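You operate a simulated robot arm through the tools that you are given. There is no shell and no other tool. Be economical: measure what you need, move in short steps, check, and stop when the job is done.

You run a simulated robot arm. Do the job below in one go: nothing can be reset, and whatever is moved stays where it is left.

TASK
Uncover the butter mould, press a pat and cover it again.
Fine: the white saucer is the cover; the wooden plunger goes back.
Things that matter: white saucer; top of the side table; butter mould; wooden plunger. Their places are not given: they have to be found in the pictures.

Only the result counts: the job must be done as asked and must still hold three seconds after the hand-in. Knocking over, shifting, dropping, spilling or breaking anything else fails it. A push-on lid holds only when it is set on centred and level and pressed home; a screw cap is set on level and turned clockwise until tight.

THE ROBOT
A 7-joint arm with a two-finger parallel gripper, fixed in place. Base frame: the origin is at the foot of the arm, x ahead of it, y to its left, z up. Lengths are in m, angles in degrees, forces in N, time in s.
With the tool pointing down near the work surface it reaches from about 0.3 to 0.7 m from the base axis. Its first joint turns from -66.0 to 66.0 degrees. Payload 1.57 kg.
The tool frame sits at the grasp point between the pads (the TCP): z along the fingers, y along the line on which they close. The tips reach 0.03 m beyond it. The gripper opens to 0.11 m. The fingers are 0.024 m wide and 0.012 m thick; the gripper's body (0.048 by 0.112 m) begins 0.078 m behind the TCP.
Orientation is that of the tool frame in the base frame, as [roll, pitch, yaw] about the fixed x, y, z axes, in that order (R = Rz(yaw) Ry(pitch) Rx(roll)). With the fingers straight down and closing along the base's y, the tool's x points along the base's -x, its y along +y and its z along -z.

THE INTERFACE
- The arm moves only by the tool move_arm. Its argument "deltas" is a list of rows, each an object (a shift or turn left out is 0, a gripper value left out holds the last) with "dp": the shift along the tool's x, y, z in m, a list of three; "turn": the turn, a rotation vector about the tool's x, y, z in degrees, a list of three; "jaw": the gripper command, from -1 (fully open) to 1 (shut), values between in proportion. In form: [{"dp": [dx, dy, dz], "turn": [rx, ry, rz], "jaw": jaw}, ...]. A call has 1 to 10 rows; each row is the pose to reach, as a shift and turn from the pose commanded when the call began, along the tool's axes at that moment. Each row takes 0.2 s and may step no farther than 0.05 m and 8.6 degrees from the row before; otherwise, or with a gripper value out of range, the whole call is refused. Where a pose cannot be reached the arm comes as near as it can. A force on the tool above 90 N (or 10 N above the force at the start of the call, whichever is more), or a blocked arm, ends the call early, and 0.2 s more pass. The fingers move at their own pace (about 0.108 m/s each) and stop on an object; they squeeze with about 40 N. The grip force told is the motor's: it shows also when the fingers shut on nothing. Time passes only in rows, and 0.2 s behind the last, so rows that repeat a pose let the fingers close. The reply holds the time, the measured pose of the TCP, the force on the tool along the base axes, the opening and the grip force, in the units named above and with some noise.
- Cameras (640 x 400 px; columns grow to the right, rows downward): "scene" is fixed at [0.1613, -0.3911, 1.3993]; the picture's right is [0.80, -0.59, 0.00], its down [-0.38, -0.51, -0.77] and it looks along [0.46, 0.62, -0.64] (base axes); focal length 286 px, centre (320, 200). "wrist" rides on the gripper at [-0.036, 0, -0.08] in the tool frame; the picture's right is [0.00, -1.00, 0.00], its down [0.97, 0.00, -0.24] and it looks along [0.24, 0.00, 0.97] (tool axes); focal length 218 px, centre (320, 200).
- snapshot(camera): a new picture of that camera. The clock stands still meanwhile.
- point_at(camera, pixels): there is no depth. For up to 12 entries [column, row, z] of the newest picture of that camera ("zoom" is the newest enlarged one), the place [x, y] in the base frame at which the ray of that pixel passes the height z, good to about 0.002 m. The clock stands still meanwhile.
- inspect(camera, box): a new picture of the part [left, top, right, bottom] of that camera's present view, enlarged. The clock stands still meanwhile.
- job_done(): hands the job in; it is judged then, once.

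Work in short steps. Measure before you move; look again where a grasp or a placing could have gone wrong, and mend it. You have 80 turns and 34 pictures in all, those below and enlarged ones among them. Open the gripper and draw the arm clear of the work before you hand the job in, unless the task says otherwise; then end with one line.

The tools are called as name(argument=value, ...) on one line, values as JSON. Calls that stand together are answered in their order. move_arm: Moves the arm, as the interface text tells. Its arguments: {"type":"object","properties":{"deltas":{"type":"array","items":{"type":"object","properties":{"dp":{"type":"array","items":{"type":"number"}},"turn":{"type":"array","items":{"type":"number"}},"jaw":{"type":"number"}}}}},"required":["deltas"]} The other tools are called the same way: snapshot (camera) takes a picture; point_at (camera, pixels) gives the place at which the rays of pixels pass given heights; inspect (camera, box) takes an enlarged picture of a part of a camera's view; job_done () hands the job in.

At the start:

```text
clock: 0.0
ee_pos: [0.3218, 0.1572, 1.1455]
tool_rot: [179.9, 0.1, 180.0]
force: [-0.2, 0.3, -0.2]
finger_gap: 0.1098
grip_force: 0.1
```

scene: 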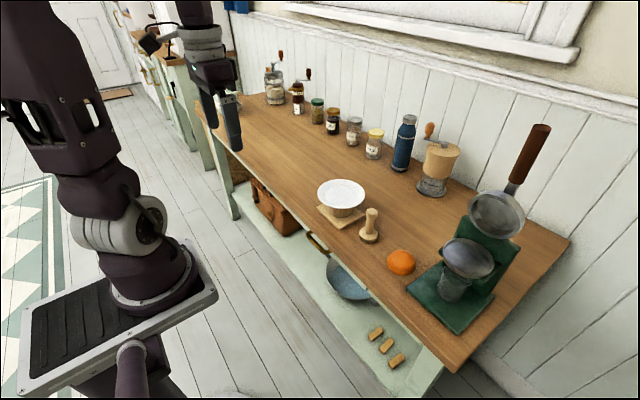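
wrist: 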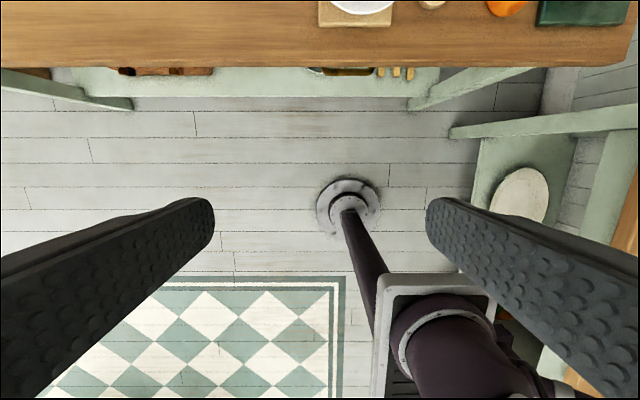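

The saucer is near pixel (342,193) on the mould, with the plunger at (370,225). I enlarge that region to measure.

inspect(camera="scene", box=[290, 160, 418, 260])

```text
4.00 times, centred on (354, 210) of scene
```

zoom: 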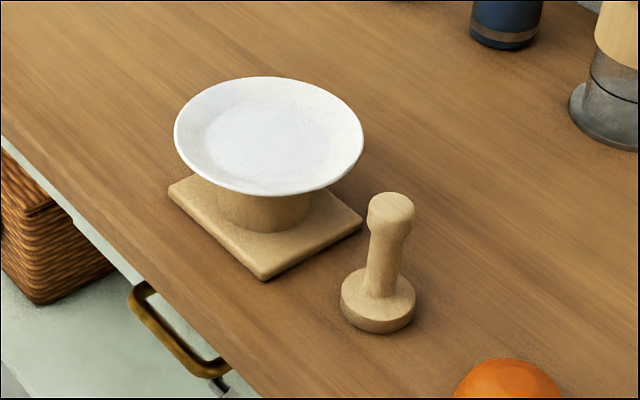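

I measure the board corners, saucer rim and plunger at guessed heights.

point_at(camera="zoom", pixels=[[168, 190, 0.812], [263, 272, 0.812], [362, 217, 0.812], [174, 135, 0.86], [364, 140, 0.86], [268, 78, 0.86], [268, 195, 0.86], [377, 312, 0.8], [377, 285, 0.82], [391, 205, 0.88], [340, 292, 0.815], [415, 297, 0.815]])

point_at(camera="zoom", pixels=[[377, 333, 0.8], [263, 280, 0.8], [218, 215, 0.815], [310, 215, 0.815], [264, 233, 0.815], [268, 195, 0.85], [268, 78, 0.85], [391, 193, 0.88], [391, 193, 0.87], [268, 78, 0.87], [268, 195, 0.87], [500, 360, 0.83]])

```text
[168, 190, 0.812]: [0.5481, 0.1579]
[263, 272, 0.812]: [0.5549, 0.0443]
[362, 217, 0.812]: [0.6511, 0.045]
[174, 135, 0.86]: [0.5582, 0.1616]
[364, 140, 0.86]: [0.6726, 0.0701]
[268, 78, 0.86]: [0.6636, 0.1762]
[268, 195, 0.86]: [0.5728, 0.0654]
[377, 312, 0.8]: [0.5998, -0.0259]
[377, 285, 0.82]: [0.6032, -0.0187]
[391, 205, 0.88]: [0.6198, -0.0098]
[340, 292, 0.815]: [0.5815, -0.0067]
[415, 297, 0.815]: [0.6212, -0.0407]
```

```text
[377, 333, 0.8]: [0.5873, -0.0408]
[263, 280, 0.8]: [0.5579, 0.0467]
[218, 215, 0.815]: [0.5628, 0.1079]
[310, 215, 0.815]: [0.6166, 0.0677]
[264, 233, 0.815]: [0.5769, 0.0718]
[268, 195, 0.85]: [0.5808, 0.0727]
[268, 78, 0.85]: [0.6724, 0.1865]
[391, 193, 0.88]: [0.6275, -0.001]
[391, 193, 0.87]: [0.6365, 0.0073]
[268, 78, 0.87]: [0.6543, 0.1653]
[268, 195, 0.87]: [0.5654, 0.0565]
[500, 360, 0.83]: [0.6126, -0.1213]
```

The saucer (centre near (0.60, 0.10), about 0.14 m across) must be gripped by its rim from the front. I tilt the tool forward and lower it to see the stack side-on with the wrist camera.

move_arm(deltas=[{"dp": [0, -0.007, 0.02], "turn": [0, -8.5, 0]}, {"dp": [0, -0.014, 0.04], "turn": [0, -17, 0]}, {"dp": [0, -0.021, 0.06], "turn": [0, -25.5, 0]}, {"dp": [0, -0.028, 0.08], "turn": [0, -34, 0]}, {"dp": [0, -0.035, 0.1], "turn": [0, -42.5, 0]}, {"dp": [0, -0.042, 0.12], "turn": [0, -51, 0]}, {"dp": [0, -0.05, 0.14], "turn": [0, -59.5, 0]}, {"dp": [0, -0.055, 0.16], "turn": [0, -64, 0]}])

snapshot(camera="wrist")

```text
clock: 1.8
ee_pos: [0.3015, 0.186, 0.9748]
tool_rot: [-179.8, 64.2, 179.8]
force: [-0.4, -0.5, -0.4]
finger_gap: 0.1099
grip_force: 0.1
out of reach, approached as far as the arm can: row 3, 4, 5, 6, 7, 8
```

```text
30 pictures are left
```

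wrist: 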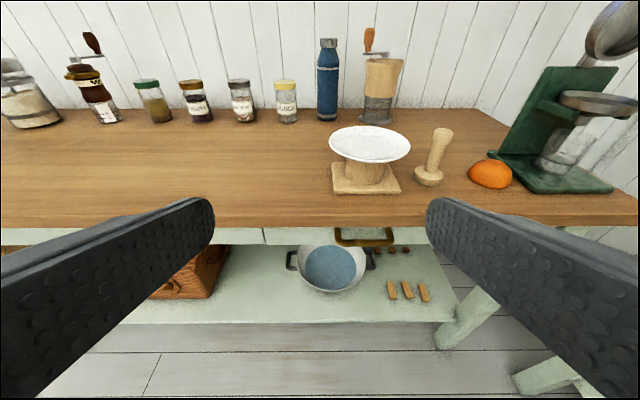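

The stack is at (367,160) in the wrist view; I enlarge for shape.

inspect(camera="wrist", box=[310, 110, 470, 210])

```text
4.00 times, centred on (390, 160) of wrist
```

zoom: 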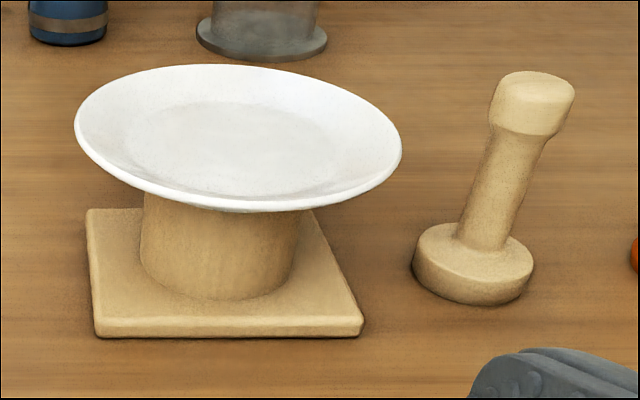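

I take rays here to triangulate heights with the scene view.

point_at(camera="zoom", pixels=[[238, 137, 0.88], [238, 137, 0.87], [75, 125, 0.88], [401, 152, 0.88], [95, 335, 0.8], [363, 335, 0.8], [315, 208, 0.812], [218, 299, 0.812], [470, 302, 0.8], [475, 265, 0.815], [535, 88, 0.88], [535, 75, 0.88]])

point_at(camera="zoom", pixels=[[143, 265, 0.815], [293, 270, 0.815], [148, 195, 0.86], [303, 210, 0.86], [240, 65, 0.87], [240, 210, 0.87], [240, 65, 0.88], [240, 210, 0.88], [535, 75, 0.9], [535, 75, 0.86], [412, 265, 0.81], [533, 270, 0.81]])

```text
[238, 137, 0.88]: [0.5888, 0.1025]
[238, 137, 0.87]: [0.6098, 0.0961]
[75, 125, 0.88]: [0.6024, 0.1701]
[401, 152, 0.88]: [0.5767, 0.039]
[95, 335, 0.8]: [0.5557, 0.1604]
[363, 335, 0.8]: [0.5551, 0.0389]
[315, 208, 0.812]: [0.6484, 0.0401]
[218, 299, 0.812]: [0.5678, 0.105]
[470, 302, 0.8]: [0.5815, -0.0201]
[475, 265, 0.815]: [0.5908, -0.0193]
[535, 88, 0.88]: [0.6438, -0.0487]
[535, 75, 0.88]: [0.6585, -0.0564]
```

```text
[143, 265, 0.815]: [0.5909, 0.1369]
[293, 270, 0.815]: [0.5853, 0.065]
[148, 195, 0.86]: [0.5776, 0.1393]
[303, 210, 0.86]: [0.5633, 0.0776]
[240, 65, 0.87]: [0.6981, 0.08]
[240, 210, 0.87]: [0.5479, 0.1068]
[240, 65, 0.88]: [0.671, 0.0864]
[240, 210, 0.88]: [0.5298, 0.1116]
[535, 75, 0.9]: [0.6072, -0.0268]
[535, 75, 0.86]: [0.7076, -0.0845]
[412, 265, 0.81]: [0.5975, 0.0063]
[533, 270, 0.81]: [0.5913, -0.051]
```

The saucer rim is about z 0.877 with radius about 0.068, the cylinder radius about 0.036, and the plunger at (0.60, -0.022). I move forward to a reachable place in front of the saucer, keeping the tilt.

move_arm(deltas=[{"dp": [-0.008, -0.021, 0.03]}, {"dp": [-0.016, -0.042, 0.06]}, {"dp": [-0.023, -0.063, 0.09]}, {"dp": [-0.03, -0.084, 0.119]}])

point_at(camera="wrist", pixels=[[300, 227, 0.8], [400, 227, 0.8], [270, 227, 0.8]])

```text
clock: 2.8
ee_pos: [0.4008, 0.1947, 0.972]
tool_rot: [-179.9, 64.0, 180.0]
force: [0.0, 0.7, -0.3]
finger_gap: 0.1097
grip_force: 0.0
out of reach, approached as far as the arm can: row 1, 2, 3, 4
```

```text
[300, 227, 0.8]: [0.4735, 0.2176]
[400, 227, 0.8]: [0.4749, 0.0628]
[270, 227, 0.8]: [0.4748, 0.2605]
```

Sideways motion stalled (y stays 0.19), likely a joint limit. The table's front edge is x≈0.475. I try the roll about the tool axis from here.

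move_arm(deltas=[{"turn": [0, 0, 8.5]}, {"turn": [0, 0, 17]}, {"turn": [0, 0, 25.5]}, {"turn": [0, 0, 34]}, {"turn": [0, 0, 42.5]}])

```text
clock: 4.0
ee_pos: [0.4005, 0.1935, 0.9716]
tool_rot: [125.8, 41.5, 115.4]
force: [0.0, -0.3, -0.5]
finger_gap: 0.1098
grip_force: 0.0
out of reach, approached as far as the arm can: row 2, 3, 4, 5
```

The roll itself worked; the position is at the edge of the workspace. I move up and outward to regain freedom.

move_arm(deltas=[{"dp": [-0.025, 0.006, 0.017]}, {"dp": [-0.05, 0.012, 0.034]}, {"dp": [-0.075, 0.018, 0.051]}, {"dp": [-0.099, 0.023, 0.068]}])

snapshot(camera="scene")

```text
clock: 5.0
ee_pos: [0.4086, 0.1891, 1.0295]
tool_rot: [125.8, 41.5, 115.5]
force: [0.2, -0.5, 0.5]
finger_gap: 0.1101
grip_force: 0.3
out of reach, approached as far as the arm can: row 1, 2, 3, 4
```

```text
28 pictures are left
```

scene: 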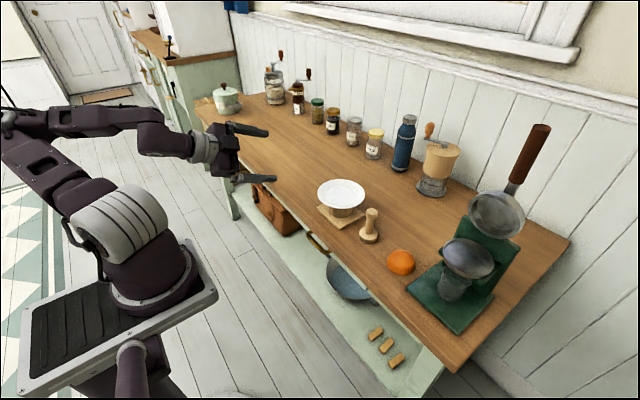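

The arm's elbow has folded back, so joint 1 is probably at its limit. I back out: undo the roll while rising, then untilt, and retry from farther out.

move_arm(deltas=[{"dp": [-0.012, 0.011, -0.008], "turn": [0, 0, -8.5]}, {"dp": [-0.024, 0.022, -0.016], "turn": [0, 0, -17]}, {"dp": [-0.036, 0.033, -0.024], "turn": [0, 0, -25.5]}, {"dp": [-0.048, 0.044, -0.032], "turn": [0, 0, -34]}, {"dp": [-0.06, 0.055, -0.039], "turn": [0, 0, -42.5]}])

move_arm(deltas=[{"turn": [0, 8.5, 0]}, {"turn": [0, 17, 0]}, {"turn": [0, 25.5, 0]}, {"turn": [0, 34, 0]}, {"turn": [0, 42.5, 0]}, {"turn": [0, 51, 0]}, {"turn": [0, 59.5, 0]}, {"turn": [0, 64, 0]}])

```text
clock: 6.2
ee_pos: [0.4096, 0.1886, 1.1244]
tool_rot: [-179.9, 64.0, -179.7]
force: [-0.3, 0.5, -0.3]
finger_gap: 0.1101
grip_force: 0.0
```

```text
clock: 8.0
ee_pos: [0.4091, 0.1891, 1.1248]
tool_rot: [-179.9, 0.0, 179.9]
force: [0.1, 0.1, -0.6]
finger_gap: 0.1097
grip_force: 0.0
out of reach, approached as far as the arm can: row 5, 6
```

Vertical again. I move out to about (0.58, 0.10, 1.10).

move_arm(deltas=[{"dp": [-0.034, -0.018, 0.005]}, {"dp": [-0.068, -0.036, 0.01]}, {"dp": [-0.102, -0.054, 0.015]}, {"dp": [-0.136, -0.072, 0.02]}, {"dp": [-0.17, -0.09, 0.025]}])

snapshot(camera="scene")

```text
clock: 9.2
ee_pos: [0.5805, 0.0964, 1.0977]
tool_rot: [179.9, 0.1, -179.9]
force: [0.3, 0.0, -0.5]
finger_gap: 0.1101
grip_force: 0.0
```

```text
27 pictures are left
```

scene: 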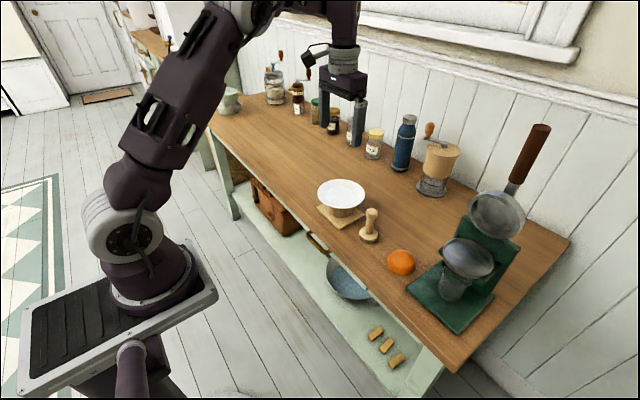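

Good pose. I roll 90° about the vertical first (over two calls).

move_arm(deltas=[{"turn": [0, 0, 8.5]}, {"turn": [0, 0, 17]}, {"turn": [0, 0, 25.5]}, {"turn": [0, 0, 34]}, {"turn": [0, 0, 42.5]}, {"turn": [0, 0, 51]}, {"turn": [0, 0, 59.5]}, {"turn": [0, 0, 68]}, {"turn": [0, 0, 76.5]}, {"turn": [0, 0, 85]}])

move_arm(deltas=[{"turn": [0, 0, 5]}])

move_arm(deltas=[{"turn": [-8.5, 0, 0]}, {"turn": [-17, 0, 0]}, {"turn": [-25.5, 0, 0]}, {"turn": [-34, 0, 0]}, {"turn": [-42.5, 0, 0]}, {"turn": [-51, 0, 0]}, {"turn": [-59.5, 0, 0]}, {"turn": [-64, 0, 0]}])

```text
clock: 11.4
ee_pos: [0.5777, 0.0981, 1.0986]
tool_rot: [-180.0, 0.1, 94.7]
force: [-0.2, 0.2, -0.1]
finger_gap: 0.1097
grip_force: 0.1
```

```text
clock: 11.8
ee_pos: [0.579, 0.0977, 1.0986]
tool_rot: [180.0, 0.1, 90.0]
force: [0.3, -0.3, 0.6]
finger_gap: 0.1102
grip_force: 0.0
```

```text
clock: 13.6
ee_pos: [0.5789, 0.0972, 1.0996]
tool_rot: [115.9, 0.0, 89.9]
force: [0.2, -0.1, 0.9]
finger_gap: 0.1099
grip_force: 0.0
```

The orientation is reached with position kept. I now move back and down to the pre-grasp point in front of the rim, with the jaw at about 0.044.

move_arm(deltas=[{"dp": [0.001, -0.037, -0.015], "jaw": 0.2}, {"dp": [0.002, -0.073, -0.03], "jaw": 0.2}, {"dp": [0.003, -0.11, -0.035], "jaw": 0.2}, {"dp": [0.004, -0.146, -0.035], "jaw": 0.2}, {"dp": [0.005, -0.183, -0.028], "jaw": 0.2}, {"dp": [0.005, -0.2194, -0.0166], "jaw": 0.2}])

snapshot(camera="wrist")

inspect(camera="scene", box=[250, 140, 410, 240])

```text
clock: 15.0
ee_pos: [0.4669, 0.1043, 0.9096]
tool_rot: [115.8, 0.1, 90.0]
force: [-0.1, 0.5, 0.1]
finger_gap: 0.044
grip_force: 0.0
out of reach, approached as far as the arm can: row 3, 4, 5
```

```text
26 pictures are left
```

wrist: 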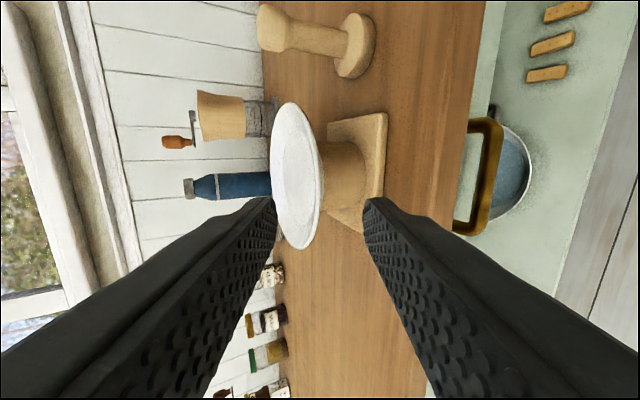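

```text
4.00 times, centred on (330, 190) of scene
```

zoom: 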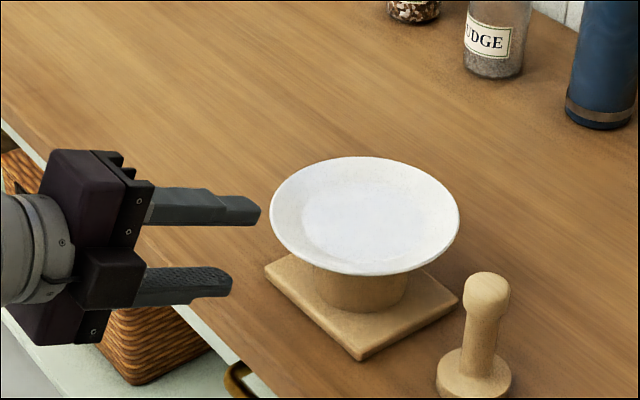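

The gripper is lined up with the rim; I zoom to judge the rim slope and height relative to the tool axis.

inspect(camera="wrist", box=[240, 90, 400, 250])

```text
2.50 times, centred on (320, 170) of wrist
```

zoom: 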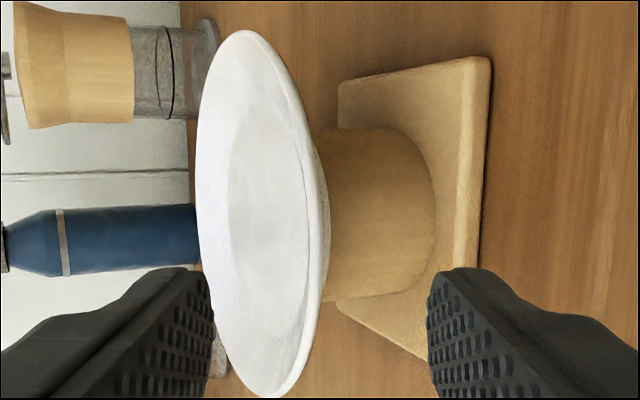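

The rim's inner slope looks shallow (~8–12°), so I flatten the tool to about 12° below horizontal and re-centre on the rim.

move_arm(deltas=[{"dp": [-0.001, -0.008, 0.008], "turn": [-7, 0, 0]}, {"dp": [-0.002, -0.0154, 0.0164], "turn": [-14, 0, 0]}])

inspect(camera="wrist", box=[240, 110, 400, 270])

```text
clock: 15.6
ee_pos: [0.4741, 0.1015, 0.8894]
tool_rot: [101.9, 0.0, 90.0]
force: [0.5, -0.7, 0.5]
finger_gap: 0.0441
grip_force: 0.0
```

```text
2.50 times, centred on (320, 190) of wrist
```

zoom: 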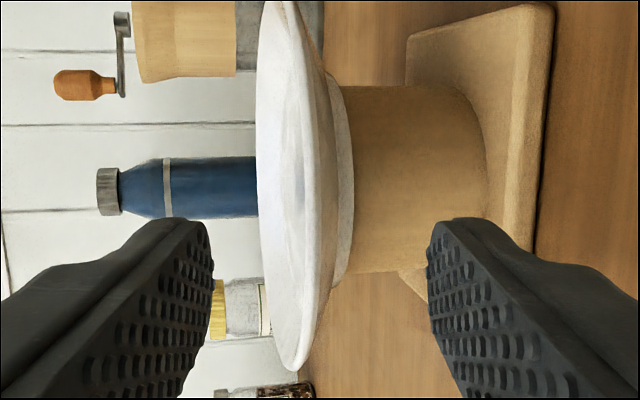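

Now the rim edge lies on the tool axis (zoom column ≈ 320) and the foot ring is well inside. I advance 0.047 m along the axis.

move_arm(deltas=[{"dp": [0, 0, 0.016]}, {"dp": [0, 0, 0.032]}, {"dp": [0, 0, 0.047]}])

inspect(camera="wrist", box=[220, 100, 420, 300])

inspect(camera="scene", box=[270, 140, 398, 240])

```text
clock: 16.4
ee_pos: [0.5224, 0.1019, 0.8789]
tool_rot: [101.9, 0.0, 90.0]
force: [0.0, 0.9, -0.2]
finger_gap: 0.0444
grip_force: 0.0
```

```text
2.00 times, centred on (320, 200) of wrist
```

zoom: 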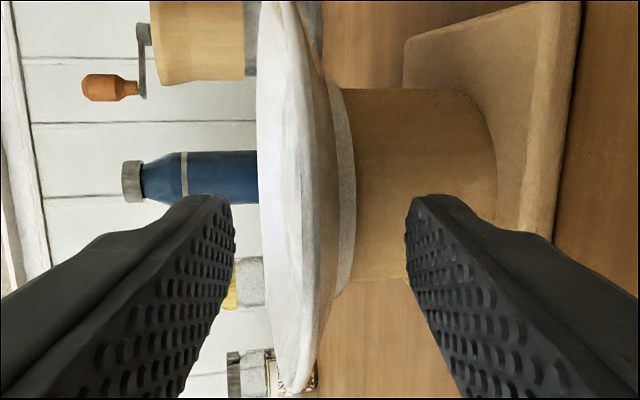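

```text
4.00 times, centred on (334, 190) of scene
```

zoom: 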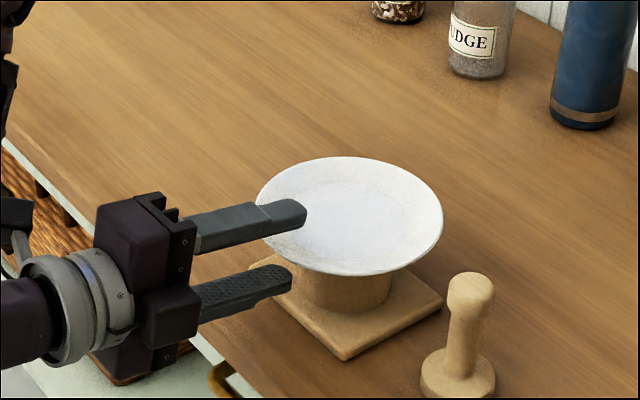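

Fingers straddle the rim with it near-centred. I close gently and watch the force.

move_arm(deltas=[{"jaw": 0.6}, {"jaw": 0.8}, {"jaw": 0.95}, {"jaw": 1}, {"jaw": 1}])

inspect(camera="wrist", box=[220, 100, 420, 300])

```text
clock: 17.6
ee_pos: [0.5216, 0.1021, 0.879]
tool_rot: [102.0, 0.0, 90.0]
force: [0.0, -1.5, -1.1]
finger_gap: 0.0068
grip_force: 26.6
```

```text
2.00 times, centred on (320, 200) of wrist
```

zoom: 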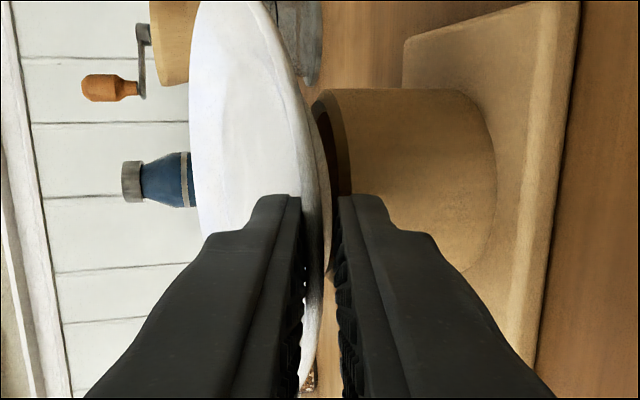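

The pads aligned with the rim slope, tipping the saucer's far side up ~13°, but it's held (gap 6.8 mm). I lift it 0.08 m, then pitch the tool to level it.

move_arm(deltas=[{"dp": [0, 0.0196, -0.0042], "jaw": 1}, {"dp": [0, 0.039, -0.0083]}, {"dp": [0, 0.0587, -0.0125], "turn": [4, 0, 0]}, {"dp": [0, 0.0782, -0.0166], "turn": [9, 0, 0]}, {"dp": [0, 0.0782, -0.0166], "turn": [13, 0, 0]}])

snapshot(camera="scene")

inspect(camera="wrist", box=[160, 50, 480, 250])

```text
clock: 18.8
ee_pos: [0.5197, 0.102, 0.9598]
tool_rot: [115.1, 0.0, 90.2]
force: [0.8, 0.0, -1.3]
finger_gap: 0.0066
grip_force: 26.5
```

```text
19 pictures are left
```

scene: 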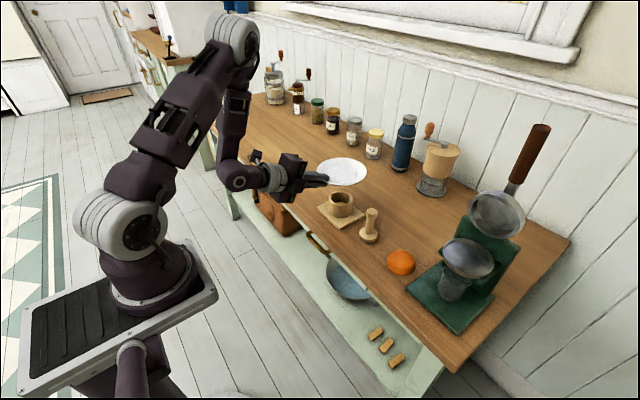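

```text
2.00 times, centred on (320, 150) of wrist
```

zoom: 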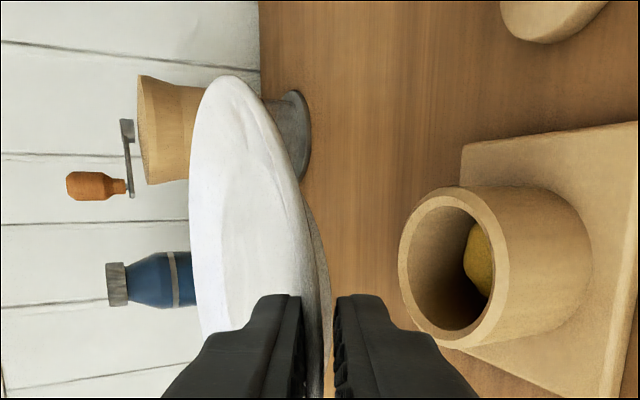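

The saucer is held, the mould is open with butter inside. I carry it to +y, toward a parking spot near the front edge at about (0.53, 0.28).

move_arm(deltas=[{"dp": [0.036, -0.0064, -0.0136]}, {"dp": [0.072, -0.0128, -0.0272]}, {"dp": [0.108, -0.0192, -0.0408]}, {"dp": [0.144, -0.0256, -0.0544]}, {"dp": [0.178, -0.0318, -0.068]}, {"dp": [0.178, -0.0318, -0.068]}])

inspect(camera="scene", box=[230, 115, 390, 240])

```text
clock: 20.2
ee_pos: [0.4466, 0.2813, 0.9584]
tool_rot: [115.0, 0.1, 90.0]
force: [-0.6, 0.3, -1.3]
finger_gap: 0.0068
grip_force: 26.7
```

```text
3.20 times, centred on (310, 178) of scene
```

zoom: 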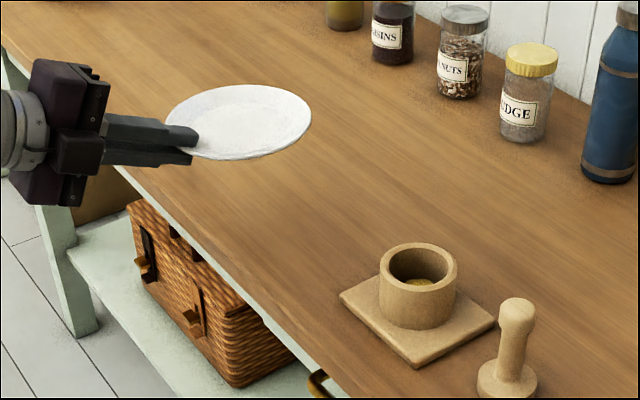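

I check levelness by reading rim points at z≈0.953, and re-measure the mould.

point_at(camera="zoom", pixels=[[166, 112, 0.953], [311, 116, 0.953], [243, 84, 0.953], [232, 160, 0.953], [300, 140, 0.953], [290, 94, 0.953], [338, 296, 0.812], [415, 362, 0.812], [495, 322, 0.812], [379, 275, 0.86], [457, 272, 0.86], [418, 243, 0.86]])

point_at(camera="zoom", pixels=[[418, 288, 0.86], [418, 265, 0.86], [418, 246, 0.86], [389, 265, 0.86], [450, 265, 0.86], [507, 385, 0.8], [518, 303, 0.9], [280, 320, 0.8], [200, 240, 0.8], [418, 327, 0.812]])

```text
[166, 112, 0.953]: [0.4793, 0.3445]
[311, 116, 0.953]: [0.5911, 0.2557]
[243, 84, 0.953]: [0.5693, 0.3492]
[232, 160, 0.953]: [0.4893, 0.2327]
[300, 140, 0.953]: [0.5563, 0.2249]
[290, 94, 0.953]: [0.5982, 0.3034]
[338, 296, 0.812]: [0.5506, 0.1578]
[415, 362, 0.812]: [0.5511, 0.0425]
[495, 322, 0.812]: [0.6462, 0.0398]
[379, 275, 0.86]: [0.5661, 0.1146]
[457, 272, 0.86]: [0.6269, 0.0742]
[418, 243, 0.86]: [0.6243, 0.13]
```

```text
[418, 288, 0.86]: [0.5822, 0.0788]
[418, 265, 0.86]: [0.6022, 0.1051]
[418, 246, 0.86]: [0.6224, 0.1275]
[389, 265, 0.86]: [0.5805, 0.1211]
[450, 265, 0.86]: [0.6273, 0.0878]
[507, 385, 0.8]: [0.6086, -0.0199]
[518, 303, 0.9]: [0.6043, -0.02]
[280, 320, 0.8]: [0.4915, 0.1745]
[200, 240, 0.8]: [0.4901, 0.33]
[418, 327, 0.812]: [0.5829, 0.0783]
```

The centre reads about 12 mm higher than the near rim, so it still tips ~10°. I pitch 9° more about the TCP and re-check.

move_arm(deltas=[{"turn": [4.5, 0, 0]}, {"turn": [9, 0, 0]}, {"turn": [9, 0, 0]}])

inspect(camera="scene", box=[230, 115, 358, 195])

```text
clock: 21.0
ee_pos: [0.4464, 0.2803, 0.9586]
tool_rot: [123.9, -0.1, 90.1]
force: [0.7, 0.2, -2.2]
finger_gap: 0.0069
grip_force: 26.1
```

```text
5.00 times, centred on (294, 155) of scene
```

zoom: 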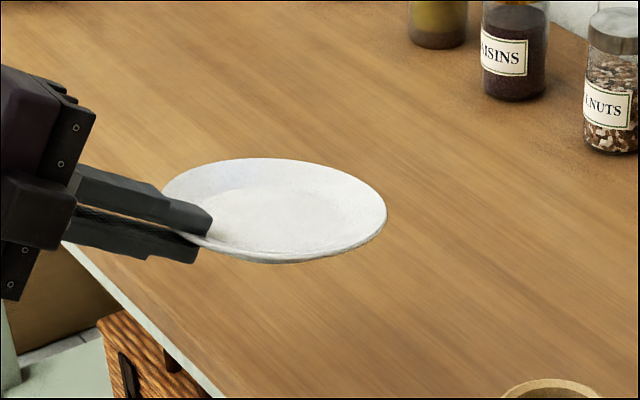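

point_at(camera="zoom", pixels=[[163, 190, 0.951], [387, 212, 0.951], [275, 158, 0.951], [275, 264, 0.951], [365, 180, 0.951], [360, 242, 0.951], [210, 165, 0.951], [210, 249, 0.951]])

```text
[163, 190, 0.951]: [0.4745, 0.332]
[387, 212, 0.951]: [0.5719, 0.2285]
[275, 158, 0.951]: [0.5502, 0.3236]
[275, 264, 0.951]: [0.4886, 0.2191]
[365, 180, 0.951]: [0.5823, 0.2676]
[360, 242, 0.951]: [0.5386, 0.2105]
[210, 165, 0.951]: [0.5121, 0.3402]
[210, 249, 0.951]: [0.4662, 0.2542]
```

Now it overshoots slightly; I pitch back 3° and lower ~0.12 m at the spot, shifting 5 mm toward the edge so the lower finger clears the table's front edge (x≈0.475).

move_arm(deltas=[{"dp": [0, -0.0256, 0.0157], "turn": [-3, 0, 0]}, {"dp": [0, -0.0512, 0.0314], "turn": [-3, 0, 0]}, {"dp": [0, -0.0768, 0.0471], "turn": [-3, 0, 0]}, {"dp": [0, -0.1024, 0.0628], "turn": [-3, 0, 0]}, {"dp": [0, -0.1024, 0.0628], "turn": [-3, 0, 0]}])

inspect(camera="scene", box=[230, 125, 358, 205])

```text
clock: 22.2
ee_pos: [0.4412, 0.2819, 0.8394]
tool_rot: [121.0, 0.0, 90.0]
force: [0.5, -0.4, -1.2]
finger_gap: 0.0066
grip_force: 26.0
```

```text
5.00 times, centred on (294, 165) of scene
```

zoom: 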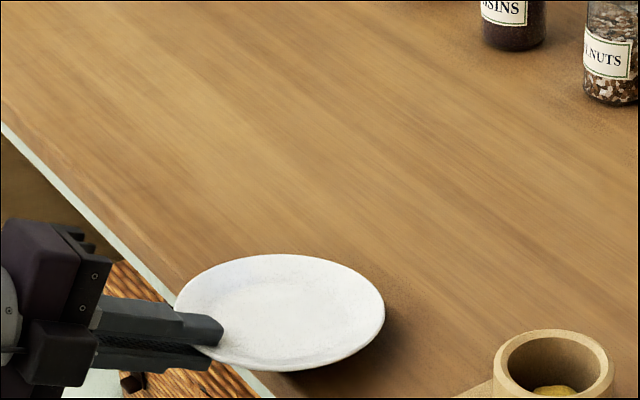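

About 15 mm to go. I lower in 4 mm steps; contact should show in the force.

move_arm(deltas=[{"dp": [0, -0.0034, 0.0021]}, {"dp": [0, -0.0069, 0.0041]}, {"dp": [0, -0.0094, 0.0057]}, {"dp": [0, -0.0111, 0.0067]}, {"dp": [0, -0.0111, 0.0067]}])

inspect(camera="wrist", box=[160, 60, 480, 260])

```text
clock: 23.4
ee_pos: [0.4423, 0.2801, 0.8256]
tool_rot: [121.0, 0.0, 90.0]
force: [-2.1, 2.8, 9.1]
finger_gap: 0.0078
grip_force: 26.6
```

```text
2.00 times, centred on (320, 160) of wrist
```

zoom: 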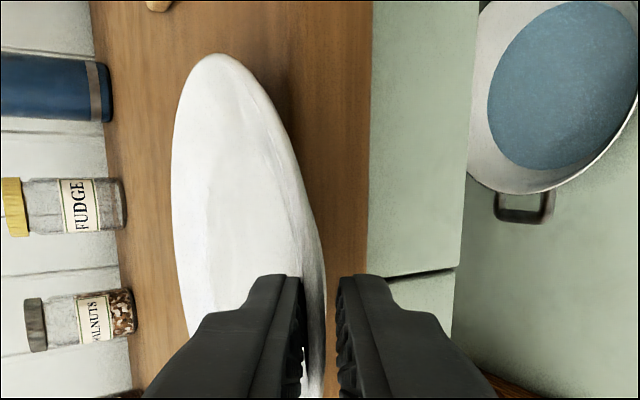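

Contact: force rose ~10 N and the gap changed to 7.8 mm, so the foot is on the table. I open a little and look.

move_arm(deltas=[{"jaw": 0.7}, {"jaw": 0.5}, {"jaw": 0.5}])

inspect(camera="scene", box=[240, 145, 340, 215])

inspect(camera="wrist", box=[160, 60, 480, 260])

```text
clock: 24.2
ee_pos: [0.4416, 0.2795, 0.8252]
tool_rot: [121.0, 0.0, 89.9]
force: [0.4, 0.4, 0.2]
finger_gap: 0.0273
grip_force: 0.2
```

```text
5.71 times, centred on (290, 180) of scene
```

zoom: 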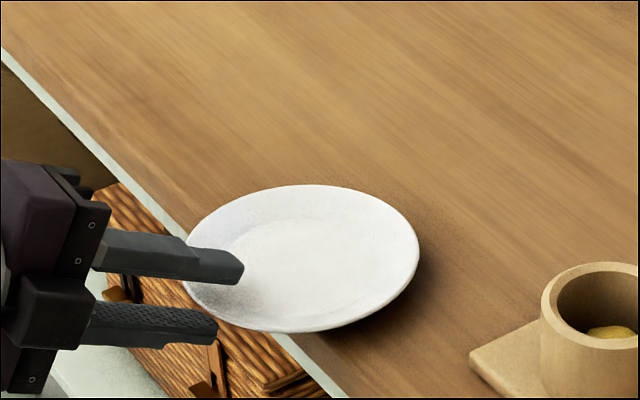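

```text
2.00 times, centred on (320, 160) of wrist
```

zoom: 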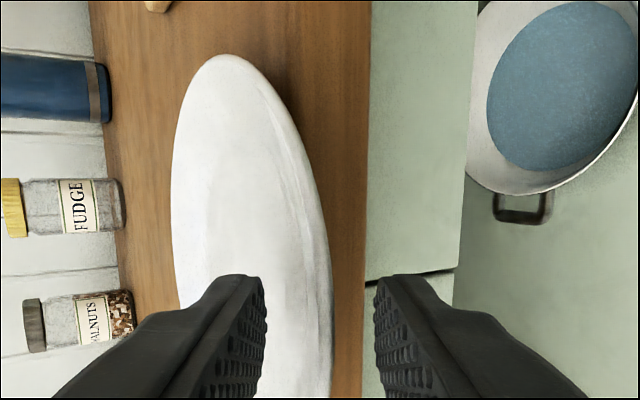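

The saucer lies flat on the table with its near rim overhanging. I record its place for regrasping, then retract along the tool axis.

move_arm(deltas=[{"dp": [0, 0, -0.03]}, {"dp": [0, 0, -0.06]}])

inspect(camera="scene", box=[240, 145, 400, 245])

```text
clock: 24.8
ee_pos: [0.3901, 0.2806, 0.8552]
tool_rot: [121.0, 0.0, 90.0]
force: [-1.0, -0.5, -0.1]
finger_gap: 0.0274
grip_force: 0.1
```

```text
4.00 times, centred on (320, 195) of scene
```

zoom: 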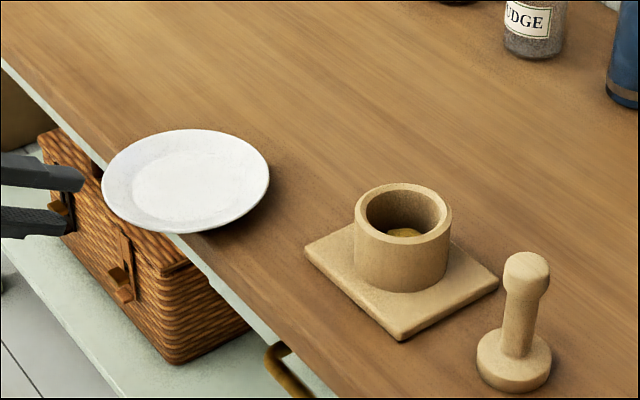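

I measure saucer, mould opening and plunger dimensions.

point_at(camera="zoom", pixels=[[101, 187, 0.818], [270, 177, 0.818], [190, 129, 0.818], [182, 233, 0.818], [354, 212, 0.86], [452, 212, 0.86], [366, 211, 0.86], [440, 211, 0.86], [403, 190, 0.86], [403, 237, 0.86], [403, 183, 0.86], [403, 244, 0.86]])

point_at(camera="zoom", pixels=[[476, 355, 0.815], [552, 355, 0.815], [514, 394, 0.8], [514, 360, 0.815], [504, 266, 0.9], [550, 272, 0.9], [527, 268, 0.9], [504, 345, 0.82], [535, 350, 0.82], [507, 295, 0.87], [545, 295, 0.87], [514, 330, 0.815]])

inspect(camera="scene", box=[320, 180, 400, 250])

```text
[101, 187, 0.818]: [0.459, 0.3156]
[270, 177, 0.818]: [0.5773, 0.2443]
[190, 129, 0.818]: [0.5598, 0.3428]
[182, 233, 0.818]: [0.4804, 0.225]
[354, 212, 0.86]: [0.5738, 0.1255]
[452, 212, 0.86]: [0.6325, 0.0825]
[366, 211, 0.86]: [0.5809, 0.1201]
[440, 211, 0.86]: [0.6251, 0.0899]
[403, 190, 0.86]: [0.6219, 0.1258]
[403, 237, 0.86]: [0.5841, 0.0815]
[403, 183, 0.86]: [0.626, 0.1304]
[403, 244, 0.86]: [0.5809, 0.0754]
```

```text
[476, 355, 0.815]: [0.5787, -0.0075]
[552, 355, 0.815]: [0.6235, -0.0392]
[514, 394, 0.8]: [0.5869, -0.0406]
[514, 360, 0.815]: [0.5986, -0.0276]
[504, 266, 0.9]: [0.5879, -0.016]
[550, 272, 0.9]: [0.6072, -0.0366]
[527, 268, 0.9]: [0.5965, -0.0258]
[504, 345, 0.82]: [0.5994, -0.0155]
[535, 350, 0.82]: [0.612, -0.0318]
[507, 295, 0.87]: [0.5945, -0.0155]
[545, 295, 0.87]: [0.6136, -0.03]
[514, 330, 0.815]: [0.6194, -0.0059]
```

```text
5.71 times, centred on (360, 215) of scene
```

zoom: 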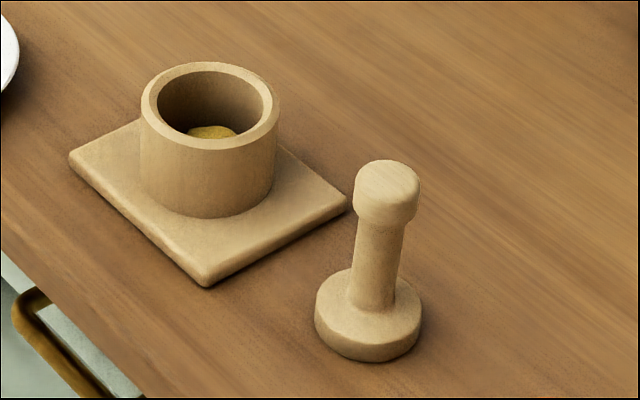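

The saucer is at (0.519, 0.282); the mould centre is about (0.603, 0.103) and the plunger axis about (0.601, -0.0235). I raise the arm and go over to the middle before turning the tool upright.

move_arm(deltas=[{"dp": [0, 0.0343, -0.0206]}, {"dp": [0, 0.0686, -0.0412]}, {"dp": [-0.01, 0.1123, -0.0267]}, {"dp": [-0.03, 0.1535, -0.0164]}, {"dp": [-0.06, 0.186, -0.001]}, {"dp": [-0.09, 0.2187, 0.0144]}, {"dp": [-0.12, 0.2512, 0.0298]}, {"dp": [-0.15, 0.2753, 0.0503]}])

move_arm(deltas=[{"turn": [8.5, 0, 0]}, {"turn": [17, 0, 0]}, {"turn": [25.5, 0, 0]}, {"turn": [34, 0, 0]}, {"turn": [42.5, 0, 0]}, {"turn": [51, 0, 0]}, {"turn": [59, 0, 0]}])

```text
clock: 26.6
ee_pos: [0.5766, 0.1303, 1.0683]
tool_rot: [121.0, 0.0, 90.0]
force: [1.3, 0.2, 0.6]
finger_gap: 0.0276
grip_force: 0.1
```

```text
clock: 28.2
ee_pos: [0.5747, 0.1297, 1.0663]
tool_rot: [-179.9, -0.1, 90.0]
force: [-0.7, 0.5, -0.3]
finger_gap: 0.0276
grip_force: 0.1
```

Upright, with the fingers closing along x. I centre between mould and plunger, open fully, and look down.

move_arm(deltas=[{"dp": [-0.042, 0.013, 0], "jaw": -1}, {"dp": [-0.085, 0.027, 0]}, {"dp": [-0.085, 0.027, 0]}])

snapshot(camera="wrist")

```text
clock: 29.0
ee_pos: [0.6022, 0.0434, 1.0674]
tool_rot: [179.9, 0.1, 90.0]
force: [0.4, 1.0, 0.2]
finger_gap: 0.11
grip_force: 0.0
```

```text
9 pictures are left
```

wrist: 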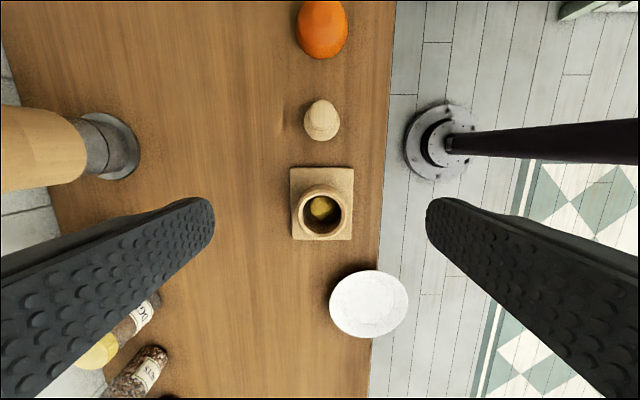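

Nine pictures remain. One zoom here gives accurate centres for both plunger and mould.

inspect(camera="wrist", box=[220, 90, 420, 250])

```text
2.50 times, centred on (320, 170) of wrist
```

zoom: 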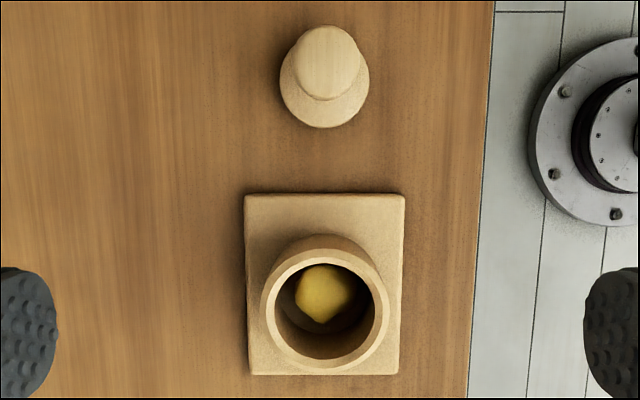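

point_at(camera="zoom", pixels=[[325, 311, 0.86], [260, 311, 0.86], [390, 311, 0.86], [325, 248, 0.86], [325, 375, 0.86], [273, 311, 0.86], [379, 311, 0.86], [325, 262, 0.86], [325, 361, 0.86], [325, 311, 0.85]])

point_at(camera="zoom", pixels=[[279, 82, 0.812], [370, 82, 0.812], [325, 128, 0.8], [325, 128, 0.812], [324.5, 82, 0.812], [293, 60, 0.9], [361, 60, 0.9], [327, 58, 0.9], [327, 25, 0.9], [327, 58, 0.89], [245, 195, 0.812], [404, 195, 0.812]])

point_at(camera="zoom", pixels=[[248, 374, 0.812], [398, 374, 0.812]])

```text
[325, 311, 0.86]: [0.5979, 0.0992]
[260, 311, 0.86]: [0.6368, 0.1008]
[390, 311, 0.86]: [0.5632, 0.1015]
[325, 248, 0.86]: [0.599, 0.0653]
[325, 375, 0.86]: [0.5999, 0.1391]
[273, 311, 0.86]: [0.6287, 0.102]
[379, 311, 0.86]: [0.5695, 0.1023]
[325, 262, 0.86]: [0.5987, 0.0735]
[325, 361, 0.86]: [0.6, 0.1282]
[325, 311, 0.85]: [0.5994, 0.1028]
```

```text
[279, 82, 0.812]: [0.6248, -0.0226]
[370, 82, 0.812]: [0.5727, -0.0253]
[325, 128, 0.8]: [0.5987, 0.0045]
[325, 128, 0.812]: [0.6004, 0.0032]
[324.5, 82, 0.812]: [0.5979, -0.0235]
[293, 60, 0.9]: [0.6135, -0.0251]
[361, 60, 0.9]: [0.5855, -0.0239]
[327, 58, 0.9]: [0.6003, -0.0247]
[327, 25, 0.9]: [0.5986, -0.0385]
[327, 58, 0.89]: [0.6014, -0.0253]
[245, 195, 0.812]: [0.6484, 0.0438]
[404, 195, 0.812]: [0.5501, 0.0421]
```

```text
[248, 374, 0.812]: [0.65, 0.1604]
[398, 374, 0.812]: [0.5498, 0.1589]
```

The mould centre is (0.600, 0.1015), bore ≈0.058; the plunger is at (0.599, -0.0235), base ≈0.053, knob ≈0.028. I move above the plunger and descend around its knob with the jaw at ~0.06.

move_arm(deltas=[{"dp": [-0.034, -0.0013, 0.02], "jaw": -0.1}, {"dp": [-0.067, -0.0027, 0.04], "jaw": -0.1}, {"dp": [-0.067, -0.0027, 0.08]}, {"dp": [-0.067, -0.0027, 0.12]}, {"dp": [-0.067, -0.0027, 0.15]}, {"dp": [-0.067, -0.0027, 0.1794]}, {"dp": [-0.067, -0.0027, 0.1794]}])

inspect(camera="scene", box=[310, 150, 420, 250])

```text
clock: 30.6
ee_pos: [0.5999, -0.0251, 0.8872]
tool_rot: [-179.9, 0.1, 90.1]
force: [0.3, 1.0, -0.5]
finger_gap: 0.0602
grip_force: 0.1
```

```text
4.00 times, centred on (365, 200) of scene
```

zoom: 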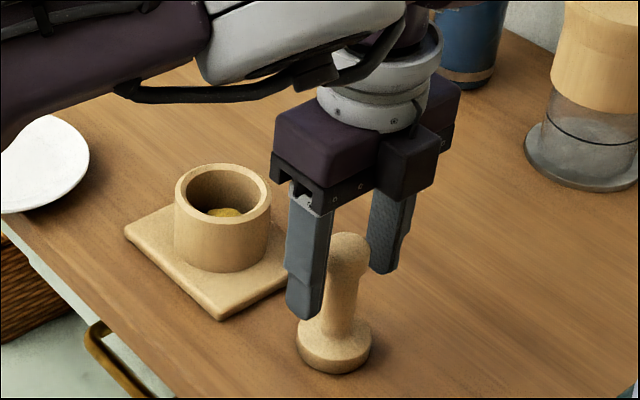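

The knob lies between the fingers. I close and lift 0.09 m in small steps.

move_arm(deltas=[{"jaw": 0.3}, {"jaw": 0.6}, {"jaw": 1}, {"jaw": 1}, {"dp": [0, 0, -0.02]}, {"dp": [0, 0, -0.045]}, {"dp": [0, 0, -0.07]}, {"dp": [0, 0, -0.09]}, {"dp": [0, 0, -0.09]}])

```text
clock: 32.6
ee_pos: [0.6008, -0.0246, 0.9771]
tool_rot: [180.0, 0.0, 90.0]
force: [0.0, 0.2, 0.1]
finger_gap: 0.0286
grip_force: 38.9
```

Held (gap 28.6 mm). I shift +0.125 m in y to put it over the mould and look.

move_arm(deltas=[{"dp": [0.042, 0, 0]}, {"dp": [0.084, 0, 0]}, {"dp": [0.125, 0, 0]}, {"dp": [0.125, 0, 0]}, {"dp": [0.125, 0, 0]}])

inspect(camera="scene", box=[290, 140, 400, 230])

```text
clock: 33.8
ee_pos: [0.602, 0.1031, 0.9771]
tool_rot: [179.9, -0.1, 90.0]
force: [0.6, 0.9, -0.9]
finger_gap: 0.0286
grip_force: 38.7
```

```text
4.44 times, centred on (345, 185) of scene
```

zoom: 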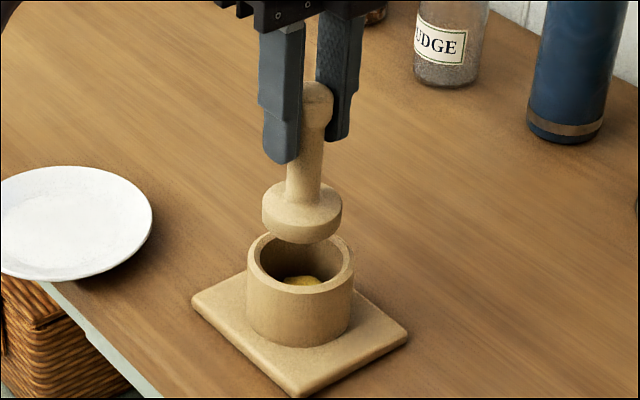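

Looks aligned; I compare base and mould centres numerically.

point_at(camera="zoom", pixels=[[262, 207, 0.903], [342, 207, 0.903], [246, 265, 0.86], [354, 265, 0.86], [302, 244, 0.89], [300, 232, 0.86], [300, 294, 0.86]])

```text
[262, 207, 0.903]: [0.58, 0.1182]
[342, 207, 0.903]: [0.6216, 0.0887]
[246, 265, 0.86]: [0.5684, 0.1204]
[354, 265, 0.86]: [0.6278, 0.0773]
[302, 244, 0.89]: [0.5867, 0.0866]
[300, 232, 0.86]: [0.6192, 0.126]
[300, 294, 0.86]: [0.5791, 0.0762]
```

Lateral alignment matches within ~1 mm. I lower in small steps with the force guard watching.

move_arm(deltas=[{"dp": [0, 0, 0.012]}, {"dp": [0, 0, 0.024]}, {"dp": [0, 0, 0.03]}, {"dp": [0, 0, 0.035]}, {"dp": [0, 0, 0.04]}])

```text
clock: 35.0
ee_pos: [0.5987, 0.1025, 0.938]
tool_rot: [180.0, -0.1, 90.0]
force: [-0.4, -0.5, -0.7]
finger_gap: 0.0287
grip_force: 38.6
```

No contact force with the bottom about 10 mm below the rim: it's inside. I continue down.

move_arm(deltas=[{"dp": [0, 0, 0.005]}, {"dp": [0, 0, 0.01]}, {"dp": [0, 0, 0.015]}, {"dp": [0, 0, 0.02]}, {"dp": [0, 0, 0.025]}, {"dp": [0, 0, 0.029]}])

```text
clock: 36.4
ee_pos: [0.5997, 0.1025, 0.9113]
tool_rot: [179.9, -0.2, 90.1]
force: [-3.6, -2.2, 39.2]
finger_gap: 0.0291
grip_force: 38.7
```

Firm contact at ~39 N with the bottom near z 0.824. I press a bit more and hold.

move_arm(deltas=[{"dp": [0, 0, 0.001]}, {"dp": [0, 0, 0.002]}, {"dp": [0, 0, 0.002]}, {"dp": [0, 0, 0.002]}])

inspect(camera="scene", box=[290, 140, 400, 230])

```text
clock: 37.4
ee_pos: [0.6, 0.1031, 0.9063]
tool_rot: [179.9, -0.2, 90.0]
force: [2.8, 1.7, 38.7]
finger_gap: 0.0285
grip_force: 38.7
```

```text
4.44 times, centred on (345, 185) of scene
```

zoom: 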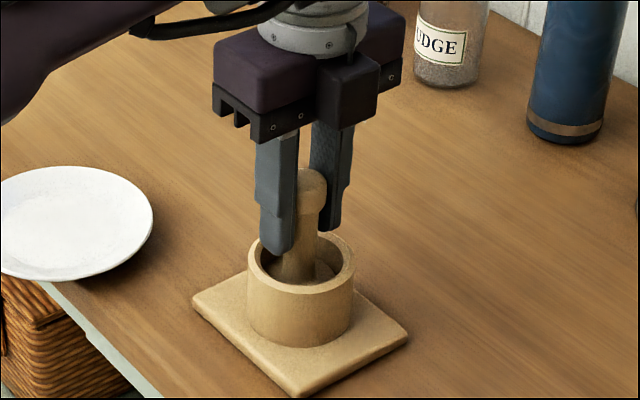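

The force stayed at ~39 N while sinking 5 mm more, which may be slip in the grip. I check the knob-top height from this picture.

point_at(camera="zoom", pixels=[[311, 180, 0.9], [311, 180, 0.91], [311, 180, 0.92], [311, 180, 0.93]])

```text
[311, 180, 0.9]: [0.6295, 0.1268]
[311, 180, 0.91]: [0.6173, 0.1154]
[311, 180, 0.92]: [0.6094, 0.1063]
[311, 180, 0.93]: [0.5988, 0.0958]
```

The knob top is ~0.924, so the plunger bottom stopped rigidly at ~0.827 on the butter, pressed with 39 N, and the grip slipped a few mm. I lift it out and return it over its spot.

move_arm(deltas=[{"dp": [0, 0, -0.015]}, {"dp": [0, 0, -0.035]}, {"dp": [0, 0, -0.06]}, {"dp": [0, 0, -0.08]}, {"dp": [0, 0, -0.08]}])

move_arm(deltas=[{"dp": [-0.042, 0, 0]}, {"dp": [-0.084, 0, 0]}, {"dp": [-0.126, 0, 0]}, {"dp": [-0.126, 0, 0]}])

inspect(camera="scene", box=[310, 140, 420, 250])

```text
clock: 38.6
ee_pos: [0.6001, 0.1027, 0.9858]
tool_rot: [180.0, 0.0, 89.9]
force: [-0.1, 0.0, 0.2]
finger_gap: 0.0287
grip_force: 38.7
```

```text
clock: 39.6
ee_pos: [0.6038, -0.0249, 0.9851]
tool_rot: [180.0, -0.1, 90.0]
force: [0.2, -0.1, -1.2]
finger_gap: 0.0288
grip_force: 38.6
```

```text
3.64 times, centred on (365, 195) of scene
```

zoom: 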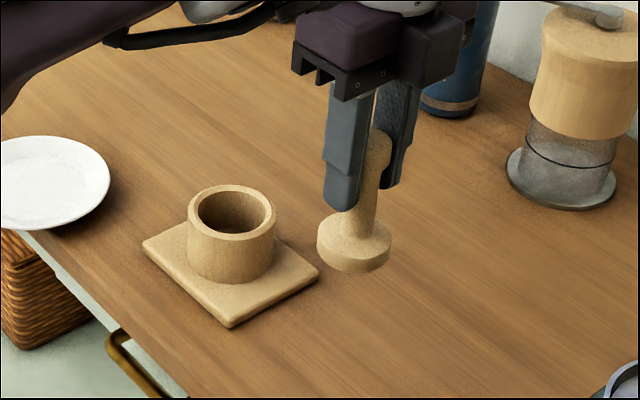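

The butter mound has flattened (no longer visible above), and the plunger is held upright over its spot. I lower it until contact.

move_arm(deltas=[{"dp": [0, 0, 0.025]}, {"dp": [0, 0, 0.05]}, {"dp": [0, 0, 0.075]}, {"dp": [0, 0, 0.09]}, {"dp": [0, 0, 0.094]}, {"dp": [0, 0, 0.097]}, {"dp": [0, 0, 0.1]}])

```text
clock: 41.2
ee_pos: [0.5997, -0.0239, 0.8848]
tool_rot: [180.0, -0.1, 90.0]
force: [-0.5, 0.2, -0.8]
finger_gap: 0.0284
grip_force: 39.0
```

move_arm(deltas=[{"dp": [0, 0, 0.0015]}, {"dp": [0, 0, 0.003]}, {"dp": [0, 0, 0.0045]}, {"dp": [0, 0, 0.006]}, {"dp": [0, 0, 0.0075]}, {"dp": [0, 0, 0.009]}])

```text
clock: 42.6
ee_pos: [0.6012, -0.0224, 0.8792]
tool_rot: [179.8, 0.0, 90.0]
force: [-0.8, -1.5, 33.6]
finger_gap: 0.0288
grip_force: 38.5
```

Table contact at z 0.879, as predicted. I ease off a millimetre, open the fingers and rise.

move_arm(deltas=[{"dp": [0, 0, -0.001]}, {"dp": [0, 0, -0.001], "jaw": 0.3}, {"dp": [0, 0, -0.001], "jaw": 0.0}, {"dp": [0, 0, -0.001], "jaw": -0.1}, {"dp": [0, 0, -0.02]}, {"dp": [0, 0, -0.05]}, {"dp": [0, 0, -0.09]}, {"dp": [0, 0, -0.13]}, {"dp": [0, 0, -0.17]}])

```text
clock: 44.6
ee_pos: [0.6039, -0.023, 1.0484]
tool_rot: [-180.0, -0.1, 90.1]
force: [0.7, 0.5, -0.1]
finger_gap: 0.0605
grip_force: 0.1
```

The plunger stands free. I return to the middle and tilt the tool to 30° below horizontal for the saucer.

move_arm(deltas=[{"dp": [0.04, -0.007, -0.01]}, {"dp": [0.08, -0.014, -0.02]}, {"dp": [0.12, -0.021, -0.02]}, {"dp": [0.153, -0.027, -0.02]}, {"dp": [0.153, -0.027, -0.02], "jaw": 0.4}])

move_arm(deltas=[{"turn": [-8.5, 0, 0]}, {"turn": [-17, 0, 0]}, {"turn": [-25.5, 0, 0]}, {"turn": [-34, 0, 0]}, {"turn": [-42.5, 0, 0]}, {"turn": [-51, 0, 0]}, {"turn": [-60, 0, 0]}])

```text
clock: 45.8
ee_pos: [0.5744, 0.1294, 1.0668]
tool_rot: [-180.0, 0.0, 90.0]
force: [0.7, 1.1, 1.1]
finger_gap: 0.0329
grip_force: 0.0
```

```text
refused: row 7 steps farther than a row can; nothing moved
```

The last step was too large; I repeat with 8.5° steps to 60°.

move_arm(deltas=[{"turn": [-8.5, 0, 0]}, {"turn": [-17, 0, 0]}, {"turn": [-25.5, 0, 0]}, {"turn": [-34, 0, 0]}, {"turn": [-42.5, 0, 0]}, {"turn": [-51, 0, 0]}, {"turn": [-57, 0, 0]}, {"turn": [-60, 0, 0]}])

```text
clock: 47.6
ee_pos: [0.5718, 0.128, 1.0667]
tool_rot: [119.9, 0.1, 90.2]
force: [0.1, -1.0, 0.0]
finger_gap: 0.0331
grip_force: 0.1
```

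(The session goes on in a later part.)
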